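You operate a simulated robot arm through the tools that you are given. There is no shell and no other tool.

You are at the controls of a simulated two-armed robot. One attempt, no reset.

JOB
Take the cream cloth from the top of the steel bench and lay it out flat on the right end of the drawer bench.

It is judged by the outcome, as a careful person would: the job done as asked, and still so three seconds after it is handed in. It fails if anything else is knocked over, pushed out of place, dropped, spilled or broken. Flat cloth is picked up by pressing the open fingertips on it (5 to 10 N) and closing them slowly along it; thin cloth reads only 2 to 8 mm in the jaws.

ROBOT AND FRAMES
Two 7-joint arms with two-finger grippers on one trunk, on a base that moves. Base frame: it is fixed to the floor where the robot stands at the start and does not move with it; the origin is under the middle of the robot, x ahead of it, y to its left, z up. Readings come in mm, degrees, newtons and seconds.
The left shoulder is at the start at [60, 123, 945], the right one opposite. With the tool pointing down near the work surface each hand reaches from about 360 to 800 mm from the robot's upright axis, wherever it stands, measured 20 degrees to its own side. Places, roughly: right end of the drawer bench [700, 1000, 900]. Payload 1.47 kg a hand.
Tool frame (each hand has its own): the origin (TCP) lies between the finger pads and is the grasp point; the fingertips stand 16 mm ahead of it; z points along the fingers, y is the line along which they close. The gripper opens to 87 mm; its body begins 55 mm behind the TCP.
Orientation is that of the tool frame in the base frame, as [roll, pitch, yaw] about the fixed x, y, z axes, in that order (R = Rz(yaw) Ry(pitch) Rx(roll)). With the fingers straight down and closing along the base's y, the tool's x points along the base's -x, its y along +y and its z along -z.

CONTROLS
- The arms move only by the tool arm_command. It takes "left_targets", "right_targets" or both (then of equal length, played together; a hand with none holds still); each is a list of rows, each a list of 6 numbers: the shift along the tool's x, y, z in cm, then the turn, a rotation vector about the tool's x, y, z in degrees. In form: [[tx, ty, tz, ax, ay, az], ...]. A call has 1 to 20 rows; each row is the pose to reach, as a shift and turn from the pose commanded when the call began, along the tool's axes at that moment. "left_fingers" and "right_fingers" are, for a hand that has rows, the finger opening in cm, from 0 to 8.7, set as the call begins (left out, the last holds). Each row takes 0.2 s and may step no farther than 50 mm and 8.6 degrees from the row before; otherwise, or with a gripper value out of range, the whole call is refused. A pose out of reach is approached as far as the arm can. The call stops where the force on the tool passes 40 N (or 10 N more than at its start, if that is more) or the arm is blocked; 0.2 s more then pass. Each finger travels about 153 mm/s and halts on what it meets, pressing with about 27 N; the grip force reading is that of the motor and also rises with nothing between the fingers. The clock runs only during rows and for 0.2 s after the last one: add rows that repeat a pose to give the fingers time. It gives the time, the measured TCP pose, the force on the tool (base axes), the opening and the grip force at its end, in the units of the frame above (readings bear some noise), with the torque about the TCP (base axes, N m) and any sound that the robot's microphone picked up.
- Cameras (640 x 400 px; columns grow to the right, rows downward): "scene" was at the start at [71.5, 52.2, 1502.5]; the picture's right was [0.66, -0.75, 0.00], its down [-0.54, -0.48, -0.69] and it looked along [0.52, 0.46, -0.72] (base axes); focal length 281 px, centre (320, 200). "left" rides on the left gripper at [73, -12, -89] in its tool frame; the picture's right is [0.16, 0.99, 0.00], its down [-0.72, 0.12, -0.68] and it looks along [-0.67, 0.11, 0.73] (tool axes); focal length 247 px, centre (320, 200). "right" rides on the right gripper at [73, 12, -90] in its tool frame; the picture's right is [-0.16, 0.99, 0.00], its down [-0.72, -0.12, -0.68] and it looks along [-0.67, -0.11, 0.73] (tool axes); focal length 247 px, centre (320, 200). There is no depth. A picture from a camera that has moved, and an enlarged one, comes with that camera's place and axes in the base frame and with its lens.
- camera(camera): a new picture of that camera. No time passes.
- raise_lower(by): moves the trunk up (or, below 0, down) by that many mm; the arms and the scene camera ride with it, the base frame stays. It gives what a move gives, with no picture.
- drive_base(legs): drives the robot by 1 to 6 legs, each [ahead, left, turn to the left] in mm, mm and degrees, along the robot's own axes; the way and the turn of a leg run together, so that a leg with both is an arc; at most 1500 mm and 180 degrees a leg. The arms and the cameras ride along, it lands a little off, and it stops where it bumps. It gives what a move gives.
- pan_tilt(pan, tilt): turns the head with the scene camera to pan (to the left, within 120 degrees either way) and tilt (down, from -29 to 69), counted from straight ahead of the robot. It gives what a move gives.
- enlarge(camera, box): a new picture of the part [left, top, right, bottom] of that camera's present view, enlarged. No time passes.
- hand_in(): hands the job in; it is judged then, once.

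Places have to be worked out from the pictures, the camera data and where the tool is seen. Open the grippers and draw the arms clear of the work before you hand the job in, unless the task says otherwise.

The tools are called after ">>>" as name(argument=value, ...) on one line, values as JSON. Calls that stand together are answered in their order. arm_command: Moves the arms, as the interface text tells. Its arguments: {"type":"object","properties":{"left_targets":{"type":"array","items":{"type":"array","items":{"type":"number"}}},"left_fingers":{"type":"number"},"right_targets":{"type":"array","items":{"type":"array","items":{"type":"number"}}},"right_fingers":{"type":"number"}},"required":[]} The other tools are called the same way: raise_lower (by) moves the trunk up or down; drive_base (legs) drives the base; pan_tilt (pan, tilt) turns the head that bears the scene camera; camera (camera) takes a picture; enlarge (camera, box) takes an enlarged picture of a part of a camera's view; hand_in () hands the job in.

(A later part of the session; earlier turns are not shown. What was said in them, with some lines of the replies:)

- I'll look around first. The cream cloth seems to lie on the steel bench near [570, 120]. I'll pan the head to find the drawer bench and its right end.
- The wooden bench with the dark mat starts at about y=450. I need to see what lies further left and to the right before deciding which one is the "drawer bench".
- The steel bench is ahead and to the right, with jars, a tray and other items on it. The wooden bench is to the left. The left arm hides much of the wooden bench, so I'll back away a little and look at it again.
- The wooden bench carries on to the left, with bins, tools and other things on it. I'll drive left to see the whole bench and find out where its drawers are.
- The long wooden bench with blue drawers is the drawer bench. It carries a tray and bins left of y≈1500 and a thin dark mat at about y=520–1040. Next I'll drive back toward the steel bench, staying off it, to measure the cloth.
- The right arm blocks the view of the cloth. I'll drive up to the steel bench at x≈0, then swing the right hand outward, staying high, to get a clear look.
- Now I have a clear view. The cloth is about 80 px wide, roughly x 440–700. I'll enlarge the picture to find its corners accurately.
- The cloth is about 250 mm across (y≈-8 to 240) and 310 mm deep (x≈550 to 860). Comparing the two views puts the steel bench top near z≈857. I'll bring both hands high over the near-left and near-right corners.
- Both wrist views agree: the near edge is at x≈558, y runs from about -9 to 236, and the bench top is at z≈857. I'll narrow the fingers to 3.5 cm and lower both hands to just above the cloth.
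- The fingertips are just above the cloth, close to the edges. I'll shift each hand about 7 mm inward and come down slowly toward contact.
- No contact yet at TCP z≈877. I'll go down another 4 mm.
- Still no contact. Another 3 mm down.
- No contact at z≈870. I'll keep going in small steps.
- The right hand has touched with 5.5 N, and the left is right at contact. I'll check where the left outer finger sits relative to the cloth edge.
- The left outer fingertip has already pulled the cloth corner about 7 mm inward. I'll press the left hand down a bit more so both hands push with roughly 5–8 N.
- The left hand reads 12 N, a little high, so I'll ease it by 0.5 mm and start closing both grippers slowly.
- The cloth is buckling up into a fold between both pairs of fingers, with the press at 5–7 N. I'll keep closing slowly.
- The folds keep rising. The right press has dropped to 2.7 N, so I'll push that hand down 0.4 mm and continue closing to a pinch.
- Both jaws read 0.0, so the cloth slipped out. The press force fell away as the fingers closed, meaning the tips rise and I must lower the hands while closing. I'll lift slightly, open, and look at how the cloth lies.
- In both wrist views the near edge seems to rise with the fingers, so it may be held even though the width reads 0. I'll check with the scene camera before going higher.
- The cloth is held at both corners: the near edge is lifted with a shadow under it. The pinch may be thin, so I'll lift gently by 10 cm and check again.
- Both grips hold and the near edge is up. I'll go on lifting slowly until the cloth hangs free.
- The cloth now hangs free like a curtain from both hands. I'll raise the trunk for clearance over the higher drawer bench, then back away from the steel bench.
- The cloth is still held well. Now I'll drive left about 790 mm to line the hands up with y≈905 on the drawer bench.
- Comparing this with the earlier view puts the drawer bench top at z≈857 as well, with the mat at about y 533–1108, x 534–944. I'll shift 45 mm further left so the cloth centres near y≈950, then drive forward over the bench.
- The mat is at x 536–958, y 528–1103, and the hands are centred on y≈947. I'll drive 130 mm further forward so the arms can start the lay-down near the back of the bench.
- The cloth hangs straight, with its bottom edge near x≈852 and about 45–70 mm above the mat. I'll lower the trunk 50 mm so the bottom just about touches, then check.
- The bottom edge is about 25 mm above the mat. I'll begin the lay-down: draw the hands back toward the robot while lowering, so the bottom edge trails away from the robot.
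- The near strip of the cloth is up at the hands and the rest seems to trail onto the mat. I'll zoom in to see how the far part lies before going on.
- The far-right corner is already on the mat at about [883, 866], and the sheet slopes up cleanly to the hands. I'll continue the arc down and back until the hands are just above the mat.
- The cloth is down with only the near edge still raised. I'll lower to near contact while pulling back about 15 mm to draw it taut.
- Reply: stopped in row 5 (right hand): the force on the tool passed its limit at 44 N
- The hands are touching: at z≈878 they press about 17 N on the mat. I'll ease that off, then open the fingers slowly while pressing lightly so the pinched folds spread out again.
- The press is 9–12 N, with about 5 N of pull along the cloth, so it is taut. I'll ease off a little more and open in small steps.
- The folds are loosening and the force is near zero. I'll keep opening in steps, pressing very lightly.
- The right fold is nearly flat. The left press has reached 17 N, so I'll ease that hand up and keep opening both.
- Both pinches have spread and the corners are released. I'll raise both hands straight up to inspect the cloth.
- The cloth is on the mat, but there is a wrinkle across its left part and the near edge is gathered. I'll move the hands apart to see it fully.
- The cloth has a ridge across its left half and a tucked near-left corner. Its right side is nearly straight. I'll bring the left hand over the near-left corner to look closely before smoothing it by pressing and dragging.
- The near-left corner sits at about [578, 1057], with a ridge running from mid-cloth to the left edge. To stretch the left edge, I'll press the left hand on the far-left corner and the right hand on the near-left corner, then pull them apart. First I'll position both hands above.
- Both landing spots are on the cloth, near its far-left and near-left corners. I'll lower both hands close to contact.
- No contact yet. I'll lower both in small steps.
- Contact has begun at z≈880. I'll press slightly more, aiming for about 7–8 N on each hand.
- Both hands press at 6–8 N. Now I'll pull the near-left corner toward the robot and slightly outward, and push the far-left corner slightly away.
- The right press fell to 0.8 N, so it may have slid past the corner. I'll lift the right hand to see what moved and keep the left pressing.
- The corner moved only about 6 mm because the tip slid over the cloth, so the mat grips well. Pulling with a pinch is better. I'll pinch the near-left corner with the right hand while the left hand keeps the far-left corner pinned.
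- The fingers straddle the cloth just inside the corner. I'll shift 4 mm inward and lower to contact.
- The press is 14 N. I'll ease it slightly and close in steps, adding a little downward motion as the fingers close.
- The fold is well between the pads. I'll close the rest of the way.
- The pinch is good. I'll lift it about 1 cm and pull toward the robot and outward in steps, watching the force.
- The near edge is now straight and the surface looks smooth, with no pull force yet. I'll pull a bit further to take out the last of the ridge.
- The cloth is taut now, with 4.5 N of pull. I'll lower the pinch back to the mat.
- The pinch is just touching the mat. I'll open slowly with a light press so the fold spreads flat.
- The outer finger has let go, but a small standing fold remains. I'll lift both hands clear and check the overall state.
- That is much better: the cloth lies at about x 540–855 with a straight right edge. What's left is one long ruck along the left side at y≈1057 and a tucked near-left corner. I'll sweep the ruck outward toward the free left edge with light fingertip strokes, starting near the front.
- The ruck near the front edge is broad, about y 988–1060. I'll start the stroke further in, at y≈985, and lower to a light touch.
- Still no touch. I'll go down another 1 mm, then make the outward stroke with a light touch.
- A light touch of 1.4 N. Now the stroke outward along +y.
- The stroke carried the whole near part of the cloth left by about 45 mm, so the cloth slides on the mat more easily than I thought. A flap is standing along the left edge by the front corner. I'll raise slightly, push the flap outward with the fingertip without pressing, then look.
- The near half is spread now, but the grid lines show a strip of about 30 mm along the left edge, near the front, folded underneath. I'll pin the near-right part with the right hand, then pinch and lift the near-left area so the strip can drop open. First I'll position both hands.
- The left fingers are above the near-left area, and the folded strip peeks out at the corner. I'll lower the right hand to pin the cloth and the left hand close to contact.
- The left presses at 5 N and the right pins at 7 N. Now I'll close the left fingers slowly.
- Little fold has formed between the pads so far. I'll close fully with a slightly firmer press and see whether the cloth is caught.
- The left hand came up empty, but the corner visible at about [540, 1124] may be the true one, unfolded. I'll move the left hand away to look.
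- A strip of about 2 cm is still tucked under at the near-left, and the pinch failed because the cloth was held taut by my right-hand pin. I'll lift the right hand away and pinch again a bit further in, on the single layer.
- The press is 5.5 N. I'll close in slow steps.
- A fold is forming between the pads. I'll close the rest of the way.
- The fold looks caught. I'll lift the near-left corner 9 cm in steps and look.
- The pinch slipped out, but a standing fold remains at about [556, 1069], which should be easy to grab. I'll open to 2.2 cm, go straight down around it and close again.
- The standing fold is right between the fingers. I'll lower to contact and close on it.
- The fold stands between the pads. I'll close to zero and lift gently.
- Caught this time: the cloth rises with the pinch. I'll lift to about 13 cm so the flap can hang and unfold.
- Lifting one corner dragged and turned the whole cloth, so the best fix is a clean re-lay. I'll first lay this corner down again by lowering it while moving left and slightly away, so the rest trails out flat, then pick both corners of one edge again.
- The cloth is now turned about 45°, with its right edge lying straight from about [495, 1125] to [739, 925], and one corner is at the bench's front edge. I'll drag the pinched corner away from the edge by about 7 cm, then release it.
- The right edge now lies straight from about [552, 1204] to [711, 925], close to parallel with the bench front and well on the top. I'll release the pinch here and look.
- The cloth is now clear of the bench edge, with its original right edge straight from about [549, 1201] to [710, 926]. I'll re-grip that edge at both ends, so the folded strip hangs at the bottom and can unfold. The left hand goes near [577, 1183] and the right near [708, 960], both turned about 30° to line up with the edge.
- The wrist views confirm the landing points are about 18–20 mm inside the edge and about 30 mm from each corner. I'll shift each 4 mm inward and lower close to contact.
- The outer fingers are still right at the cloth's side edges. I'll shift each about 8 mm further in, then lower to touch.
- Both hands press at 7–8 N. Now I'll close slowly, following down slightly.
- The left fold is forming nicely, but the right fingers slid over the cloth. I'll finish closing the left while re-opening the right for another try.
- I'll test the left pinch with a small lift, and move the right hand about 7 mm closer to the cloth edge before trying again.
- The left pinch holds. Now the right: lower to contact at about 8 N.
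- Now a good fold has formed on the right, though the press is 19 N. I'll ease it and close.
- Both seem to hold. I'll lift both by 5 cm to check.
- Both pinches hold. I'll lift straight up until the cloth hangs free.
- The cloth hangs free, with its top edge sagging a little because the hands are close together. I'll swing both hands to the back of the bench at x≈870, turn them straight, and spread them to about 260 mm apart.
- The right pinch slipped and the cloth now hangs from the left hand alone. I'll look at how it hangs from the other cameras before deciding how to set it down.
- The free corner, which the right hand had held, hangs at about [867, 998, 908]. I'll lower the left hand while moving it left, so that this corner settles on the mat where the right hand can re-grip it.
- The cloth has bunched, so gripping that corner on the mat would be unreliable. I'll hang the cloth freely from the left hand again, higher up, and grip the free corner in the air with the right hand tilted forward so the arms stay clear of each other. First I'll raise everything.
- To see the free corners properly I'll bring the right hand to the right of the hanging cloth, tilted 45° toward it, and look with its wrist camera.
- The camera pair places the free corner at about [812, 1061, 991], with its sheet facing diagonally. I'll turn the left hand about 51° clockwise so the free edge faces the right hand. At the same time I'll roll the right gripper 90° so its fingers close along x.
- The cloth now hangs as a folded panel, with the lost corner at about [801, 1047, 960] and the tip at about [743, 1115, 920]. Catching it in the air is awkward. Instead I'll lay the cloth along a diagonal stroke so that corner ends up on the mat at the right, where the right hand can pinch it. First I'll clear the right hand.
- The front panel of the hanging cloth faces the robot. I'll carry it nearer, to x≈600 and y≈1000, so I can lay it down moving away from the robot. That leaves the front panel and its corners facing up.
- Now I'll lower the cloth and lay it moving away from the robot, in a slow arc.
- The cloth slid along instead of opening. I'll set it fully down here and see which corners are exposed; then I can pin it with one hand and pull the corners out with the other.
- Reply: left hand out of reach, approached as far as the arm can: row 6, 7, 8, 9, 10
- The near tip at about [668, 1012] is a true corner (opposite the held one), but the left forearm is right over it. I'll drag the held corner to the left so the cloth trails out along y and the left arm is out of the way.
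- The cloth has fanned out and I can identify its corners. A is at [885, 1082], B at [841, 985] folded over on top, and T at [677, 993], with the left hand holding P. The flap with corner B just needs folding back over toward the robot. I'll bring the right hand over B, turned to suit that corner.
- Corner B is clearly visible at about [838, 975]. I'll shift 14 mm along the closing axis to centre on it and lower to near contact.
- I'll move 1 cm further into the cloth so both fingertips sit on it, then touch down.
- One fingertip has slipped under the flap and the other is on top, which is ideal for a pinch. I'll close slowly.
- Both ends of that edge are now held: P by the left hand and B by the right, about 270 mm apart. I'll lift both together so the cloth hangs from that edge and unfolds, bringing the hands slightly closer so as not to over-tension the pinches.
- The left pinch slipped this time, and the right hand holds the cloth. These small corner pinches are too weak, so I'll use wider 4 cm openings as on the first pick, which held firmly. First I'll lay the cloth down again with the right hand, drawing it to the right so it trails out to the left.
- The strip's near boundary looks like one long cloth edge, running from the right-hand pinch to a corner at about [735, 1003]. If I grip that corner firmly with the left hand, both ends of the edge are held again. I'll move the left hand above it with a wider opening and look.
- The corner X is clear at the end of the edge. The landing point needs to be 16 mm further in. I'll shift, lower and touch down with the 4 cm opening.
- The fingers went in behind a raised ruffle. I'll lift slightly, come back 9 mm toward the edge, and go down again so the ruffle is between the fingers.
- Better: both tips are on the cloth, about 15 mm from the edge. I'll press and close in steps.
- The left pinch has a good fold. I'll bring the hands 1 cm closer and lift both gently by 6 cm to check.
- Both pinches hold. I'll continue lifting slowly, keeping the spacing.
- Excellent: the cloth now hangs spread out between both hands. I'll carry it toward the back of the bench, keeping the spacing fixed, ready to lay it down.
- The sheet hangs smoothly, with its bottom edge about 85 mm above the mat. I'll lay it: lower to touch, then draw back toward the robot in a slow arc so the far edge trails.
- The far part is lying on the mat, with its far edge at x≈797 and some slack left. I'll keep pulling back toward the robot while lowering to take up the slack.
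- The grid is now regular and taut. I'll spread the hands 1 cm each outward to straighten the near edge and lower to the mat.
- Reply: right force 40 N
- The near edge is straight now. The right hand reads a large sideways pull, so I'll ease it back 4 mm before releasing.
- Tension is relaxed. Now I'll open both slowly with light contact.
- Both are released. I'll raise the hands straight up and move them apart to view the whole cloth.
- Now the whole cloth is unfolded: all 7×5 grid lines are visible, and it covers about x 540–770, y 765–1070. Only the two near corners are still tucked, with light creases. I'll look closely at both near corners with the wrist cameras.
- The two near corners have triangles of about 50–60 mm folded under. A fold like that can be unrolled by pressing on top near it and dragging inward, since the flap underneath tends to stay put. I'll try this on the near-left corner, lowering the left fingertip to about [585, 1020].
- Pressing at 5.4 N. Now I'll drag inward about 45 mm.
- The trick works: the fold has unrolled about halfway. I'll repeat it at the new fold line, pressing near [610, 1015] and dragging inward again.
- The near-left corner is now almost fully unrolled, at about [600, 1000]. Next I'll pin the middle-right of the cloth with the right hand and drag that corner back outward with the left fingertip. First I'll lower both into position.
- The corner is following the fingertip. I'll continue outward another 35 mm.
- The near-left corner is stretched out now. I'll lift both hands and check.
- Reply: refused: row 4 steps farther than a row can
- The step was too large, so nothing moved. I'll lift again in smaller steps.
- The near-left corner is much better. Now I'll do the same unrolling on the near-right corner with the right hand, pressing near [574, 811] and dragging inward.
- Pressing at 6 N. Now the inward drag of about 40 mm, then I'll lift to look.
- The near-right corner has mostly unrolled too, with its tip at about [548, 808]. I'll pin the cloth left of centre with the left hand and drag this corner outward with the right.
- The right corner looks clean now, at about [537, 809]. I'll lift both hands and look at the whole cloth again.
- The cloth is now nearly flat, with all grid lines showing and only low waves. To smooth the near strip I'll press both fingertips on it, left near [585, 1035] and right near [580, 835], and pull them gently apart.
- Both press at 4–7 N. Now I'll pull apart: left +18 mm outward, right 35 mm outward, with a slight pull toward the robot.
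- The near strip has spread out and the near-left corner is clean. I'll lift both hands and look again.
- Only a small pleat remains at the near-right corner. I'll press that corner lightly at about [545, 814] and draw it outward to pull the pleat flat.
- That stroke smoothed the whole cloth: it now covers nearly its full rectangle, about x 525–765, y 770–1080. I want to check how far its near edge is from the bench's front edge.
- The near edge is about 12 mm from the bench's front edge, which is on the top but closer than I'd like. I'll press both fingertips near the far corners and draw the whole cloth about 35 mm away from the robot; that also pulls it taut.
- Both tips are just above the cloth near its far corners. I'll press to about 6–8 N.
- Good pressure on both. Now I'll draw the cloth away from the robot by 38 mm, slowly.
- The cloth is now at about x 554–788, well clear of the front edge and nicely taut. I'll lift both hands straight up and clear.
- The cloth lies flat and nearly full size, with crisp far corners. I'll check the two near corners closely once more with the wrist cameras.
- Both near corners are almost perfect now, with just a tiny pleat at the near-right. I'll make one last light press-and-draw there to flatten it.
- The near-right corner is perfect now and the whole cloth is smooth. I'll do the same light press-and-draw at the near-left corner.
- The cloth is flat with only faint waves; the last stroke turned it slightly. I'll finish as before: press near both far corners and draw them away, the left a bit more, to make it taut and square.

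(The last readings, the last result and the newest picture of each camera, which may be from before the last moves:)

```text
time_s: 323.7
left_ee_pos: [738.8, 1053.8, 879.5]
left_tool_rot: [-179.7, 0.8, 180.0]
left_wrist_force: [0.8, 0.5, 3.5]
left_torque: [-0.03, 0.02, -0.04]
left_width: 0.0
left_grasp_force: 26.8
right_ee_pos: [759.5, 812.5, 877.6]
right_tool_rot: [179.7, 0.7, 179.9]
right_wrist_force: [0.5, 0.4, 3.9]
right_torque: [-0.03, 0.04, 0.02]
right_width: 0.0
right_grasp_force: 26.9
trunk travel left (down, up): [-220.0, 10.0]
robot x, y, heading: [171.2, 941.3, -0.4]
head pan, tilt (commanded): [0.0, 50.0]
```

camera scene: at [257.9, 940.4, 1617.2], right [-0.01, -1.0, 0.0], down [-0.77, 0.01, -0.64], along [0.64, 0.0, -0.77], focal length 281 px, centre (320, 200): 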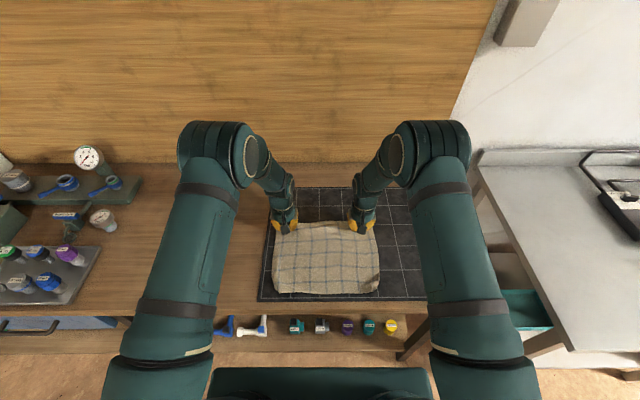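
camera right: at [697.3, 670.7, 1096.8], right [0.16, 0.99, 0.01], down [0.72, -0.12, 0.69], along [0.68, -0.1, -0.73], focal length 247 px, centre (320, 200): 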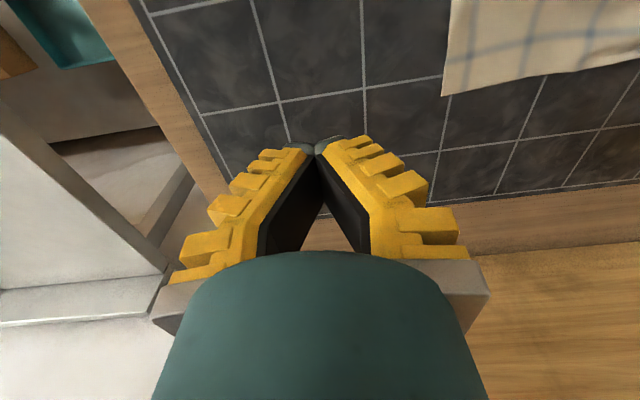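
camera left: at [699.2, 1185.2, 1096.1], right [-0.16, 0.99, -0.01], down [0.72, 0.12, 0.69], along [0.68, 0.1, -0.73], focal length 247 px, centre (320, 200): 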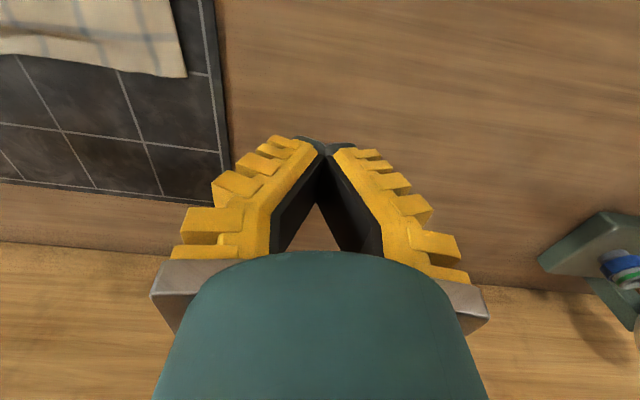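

Light, even contact of about 4 N each. Now the draw: left 35 mm, right 18 mm away from the robot.

>>> arm_command(left_targets=[[-0.4, 0.02, 0.03, 0, 0, 0], [-0.8, 0.05, 0.035, 0, 0, 0], [-1.2, 0.08, 0.04, 0, 0, 0], [-1.6, 0.1, 0.045, 0, 0, 0], [-2.0, 0.1, 0.05, 0, 0, 0], [-2.4, 0.1, 0.055, 0, 0, 0], [-2.8, 0.1, 0.06, 0, 0, 0], [-3.2, 0.1, 0.065, 0, 0, 0], [-3.5, 0.1, 0.065, 0, 0, 0], [-3.5, 0.1, 0.065, 0, 0, 0]], right_targets=[[-0.2, -0.02, 0.03, 0, 0, 0], [-0.4, -0.04, 0.03, 0, 0, 0], [-0.6, -0.06, 0.035, 0, 0, 0], [-0.8, -0.08, 0.035, 0, 0, 0], [-1.0, -0.1, 0.04, 0, 0, 0], [-1.2, -0.12, 0.04, 0, 0, 0], [-1.4, -0.14, 0.045, 0, 0, 0], [-1.6, -0.16, 0.045, 0, 0, 0], [-1.8, -0.18, 0.05, 0, 0, 0], [-1.8, -0.18, 0.05, 0, 0, 0]])

>>> arm_command(left_targets=[[0, 0, -0.5, 0, 0, 0], [0, 0, -2, 0, 0, 0], [0, 0, -5, 0, 0, 0], [0, 0, -9, 0, 0, 0], [0, 3, -12, 0, 0, 0], [0, 7, -13, 0, 0, 0], [0, 11, -13, 0, 0, 0], [0, 15, -13, 0, 0, 0]], right_targets=[[0, 0, -0.5, 0, 0, 0], [0, 0, -2, 0, 0, 0], [0, 0, -5, 0, 0, 0], [0, 0, -9, 0, 0, 0], [0, -3, -12, 0, 0, 0], [0, -7, -13, 0, 0, 0], [0, -11, -13, 0, 0, 0], [0, -15, -13, 0, 0, 0]])

>>> camera(camera="scene")

>>> enlarge(camera="scene", box=[260, 205, 420, 310])

```text
time_s: 325.9
left_ee_pos: [773.0, 1056.2, 879.0]
left_tool_rot: [-179.7, 0.7, 179.9]
left_wrist_force: [-4.9, -0.4, 5.9]
left_torque: [0.01, 0.14, 0.02]
left_width: 0.3
left_grasp_force: 27.4
right_ee_pos: [776.6, 811.8, 878.8]
right_tool_rot: [179.7, 0.7, -179.9]
right_wrist_force: [-1.8, 0.1, 2.7]
right_torque: [-0.01, 0.02, 0.01]
right_width: 0.0
right_grasp_force: 27.4
trunk travel left (down, up): [-220.0, 10.0]
robot x, y, heading: [169.3, 943.6, -0.1]
head pan, tilt (commanded): [0.0, 50.0]
```

```text
time_s: 327.7
left_ee_pos: [773.6, 1207.5, 1008.0]
left_tool_rot: [-179.7, 0.5, -180.0]
left_wrist_force: [0.7, 0.4, -0.1]
left_torque: [-0.02, 0.02, 0.01]
left_width: 0.1
left_grasp_force: 26.8
right_ee_pos: [775.3, 660.7, 1008.3]
right_tool_rot: [179.7, 0.7, 179.9]
right_wrist_force: [-1.0, -0.2, -0.7]
right_torque: [-0.02, -0.02, 0.0]
right_width: 0.0
right_grasp_force: 27.3
trunk travel left (down, up): [-220.0, 10.0]
robot x, y, heading: [172.3, 940.4, -0.6]
head pan, tilt (commanded): [0.0, 50.0]
```

```text
taken
camera scene: at [259.2, 940.4, 1617.1], right [-0.01, -1.0, 0.0], down [-0.77, 0.01, -0.64], along [0.64, 0.0, -0.77], focal length 281 px, centre (320, 200)
```

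scene: 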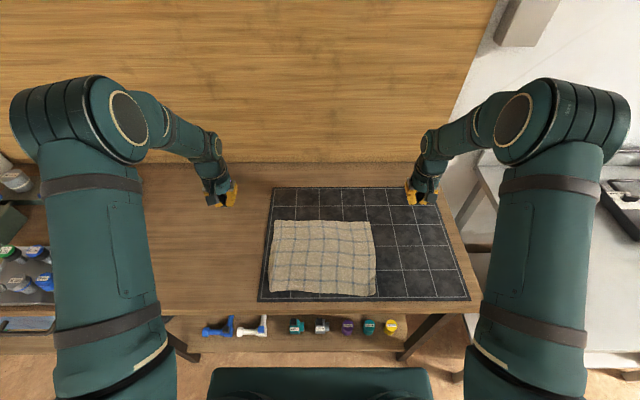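

```text
3.81 times, centred on (340, 258) of scene
camera zoom: at [259.2, 940.4, 1617.1], right [-0.01, -1.0, 0.0], down [-0.77, 0.01, -0.64], along [0.64, 0.0, -0.77], focal length 1069 px, centre (244, -19)
```

zoom: 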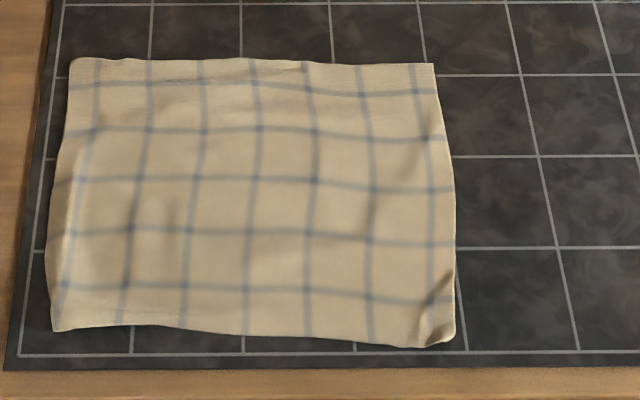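

Excellent: the cloth lies flat as a full rectangle on the right end of the drawer bench, about x 550–795, y 780–1095, and the mat hasn't moved. I'll open both grippers, raise the arms and back away.

>>> arm_command(left_targets=[[0, 1, -3, 0, 0, 0], [0, 2, -6, 0, 0, 0], [0, 3, -9, 0, 0, 0], [0, 4, -12, 0, 0, 0], [0, 4, -12, 0, 0, 0]], right_targets=[[0, -0.5, -3, 0, 0, 0], [0, -1, -6, 0, 0, 0], [0, -1.5, -9, 0, 0, 0], [0, -2, -12, 0, 0, 0], [0, -2, -12, 0, 0, 0]], left_fingers=8.7, right_fingers=8.7)

>>> drive_base(legs=[[-350, 0, 0]])

>>> pan_tilt(pan=0, tilt=35)

>>> camera(camera="scene")

>>> pan_tilt(pan=-45, tilt=28)

>>> camera(camera="scene")

```text
time_s: 328.9
left_ee_pos: [771.2, 1248.5, 1127.4]
left_tool_rot: [-179.8, 0.6, 180.0]
left_wrist_force: [0.0, 0.6, -0.3]
left_torque: [-0.02, -0.03, 0.02]
left_width: 87.1
left_grasp_force: 0.1
right_ee_pos: [774.3, 638.8, 1127.0]
right_tool_rot: [179.7, 0.6, -180.0]
right_wrist_force: [0.0, 0.1, 0.4]
right_torque: [0.01, -0.01, -0.02]
right_width: 87.1
right_grasp_force: 0.0
trunk travel left (down, up): [-220.0, 10.0]
robot x, y, heading: [172.5, 943.4, -0.7]
head pan, tilt (commanded): [0.0, 50.0]
```

```text
time_s: 331.2
left_ee_pos: [417.8, 1250.8, 1127.5]
left_tool_rot: [-179.8, 0.7, 180.0]
left_wrist_force: [-0.1, 0.4, -0.2]
left_torque: [-0.01, -0.03, -0.01]
left_width: 87.1
left_grasp_force: 0.0
right_ee_pos: [423.4, 643.7, 1127.9]
right_tool_rot: [179.7, 0.7, -179.9]
right_wrist_force: [-0.1, 0.8, 0.0]
right_torque: [-0.01, 0.0, -0.05]
right_width: 87.1
right_grasp_force: 0.1
trunk travel left (down, up): [-220.0, 10.0]
robot x, y, heading: [-180.4, 945.5, -0.4]
head pan, tilt (commanded): [0.0, 50.0]
```

```text
time_s: 331.9
left_ee_pos: [419.0, 1251.2, 1127.6]
left_tool_rot: [-179.8, 0.5, -179.9]
left_wrist_force: [0.4, 0.6, -0.1]
left_torque: [-0.01, 0.0, 0.03]
left_width: 87.0
left_grasp_force: 0.1
right_ee_pos: [423.8, 642.1, 1126.8]
right_tool_rot: [179.8, 0.6, -179.9]
right_wrist_force: [0.3, -0.2, -1.0]
right_torque: [0.03, 0.0, -0.02]
right_width: 87.1
right_grasp_force: 0.2
trunk travel left (down, up): [-220.0, 10.0]
robot x, y, heading: [-178.5, 944.9, -0.2]
head pan, tilt (commanded): [0.0, 35.0]
```

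```text
taken
camera scene: at [-79.7, 942.6, 1638.7], right [-0.01, -1.0, 0.0], down [-0.57, 0.0, -0.82], along [0.82, 0.0, -0.57], focal length 281 px, centre (320, 200)
```

scene: 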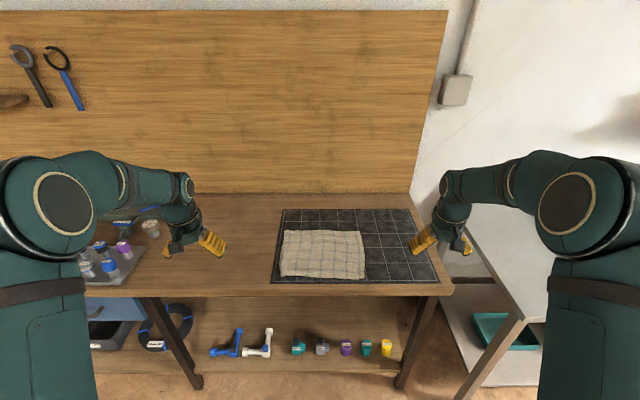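

```text
time_s: 333.1
left_ee_pos: [418.7, 1250.3, 1128.5]
left_tool_rot: [-179.9, 0.6, -179.9]
left_wrist_force: [-0.1, 0.2, 0.0]
left_torque: [0.01, 0.04, -0.01]
left_width: 86.9
left_grasp_force: 0.1
right_ee_pos: [424.4, 642.8, 1128.4]
right_tool_rot: [179.7, 0.6, -179.9]
right_wrist_force: [0.0, -1.0, -0.5]
right_torque: [-0.02, -0.02, 0.0]
right_width: 87.0
right_grasp_force: 0.1
trunk travel left (down, up): [-220.0, 10.0]
robot x, y, heading: [-177.1, 945.9, -0.1]
head pan, tilt (commanded): [-45.0, 28.0]
```

```text
taken
camera scene: at [-104.0, 878.3, 1649.7], right [-0.71, -0.7, 0.0], down [-0.33, 0.33, -0.88], along [0.62, -0.63, -0.47], focal length 281 px, centre (320, 200)
```

scene: 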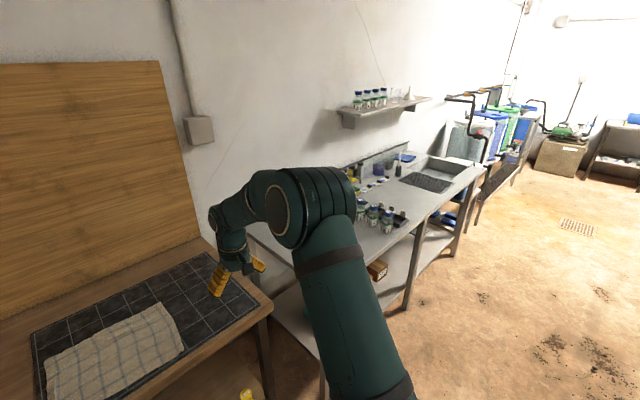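

The cloth lies flat on the right end of the drawer bench. The steel bench items are still standing in place, the grippers are open, and the arms are clear of the work. I'm handing the job in.

>>> hand_in()

```text
The job is handed in.
```

I moved the cream cloth from the steel bench and laid it out flat on the right end of the drawer bench. It lies on the dark mat, covering about x 550–795, y 780–1095 mm, with its near edge roughly 40 mm back from the bench's front edge.

- **Flatness:** all the grid lines show and the outline is a full rectangle. There are still a few faint waves and one small fold at the corner nearest the steel bench.
- **How it went:** it took several tries. The cloth slipped from one hand a few times and bunched up on the mat, so I lifted and re-laid it, then smoothed it by pressing and drawing the edges outward.
- **Everything else:** in the last pictures the mat is where it was, and I saw nothing knocked over or moved on either bench.

Before handing in, I opened both grippers, raised the arms clear and backed the robot away.
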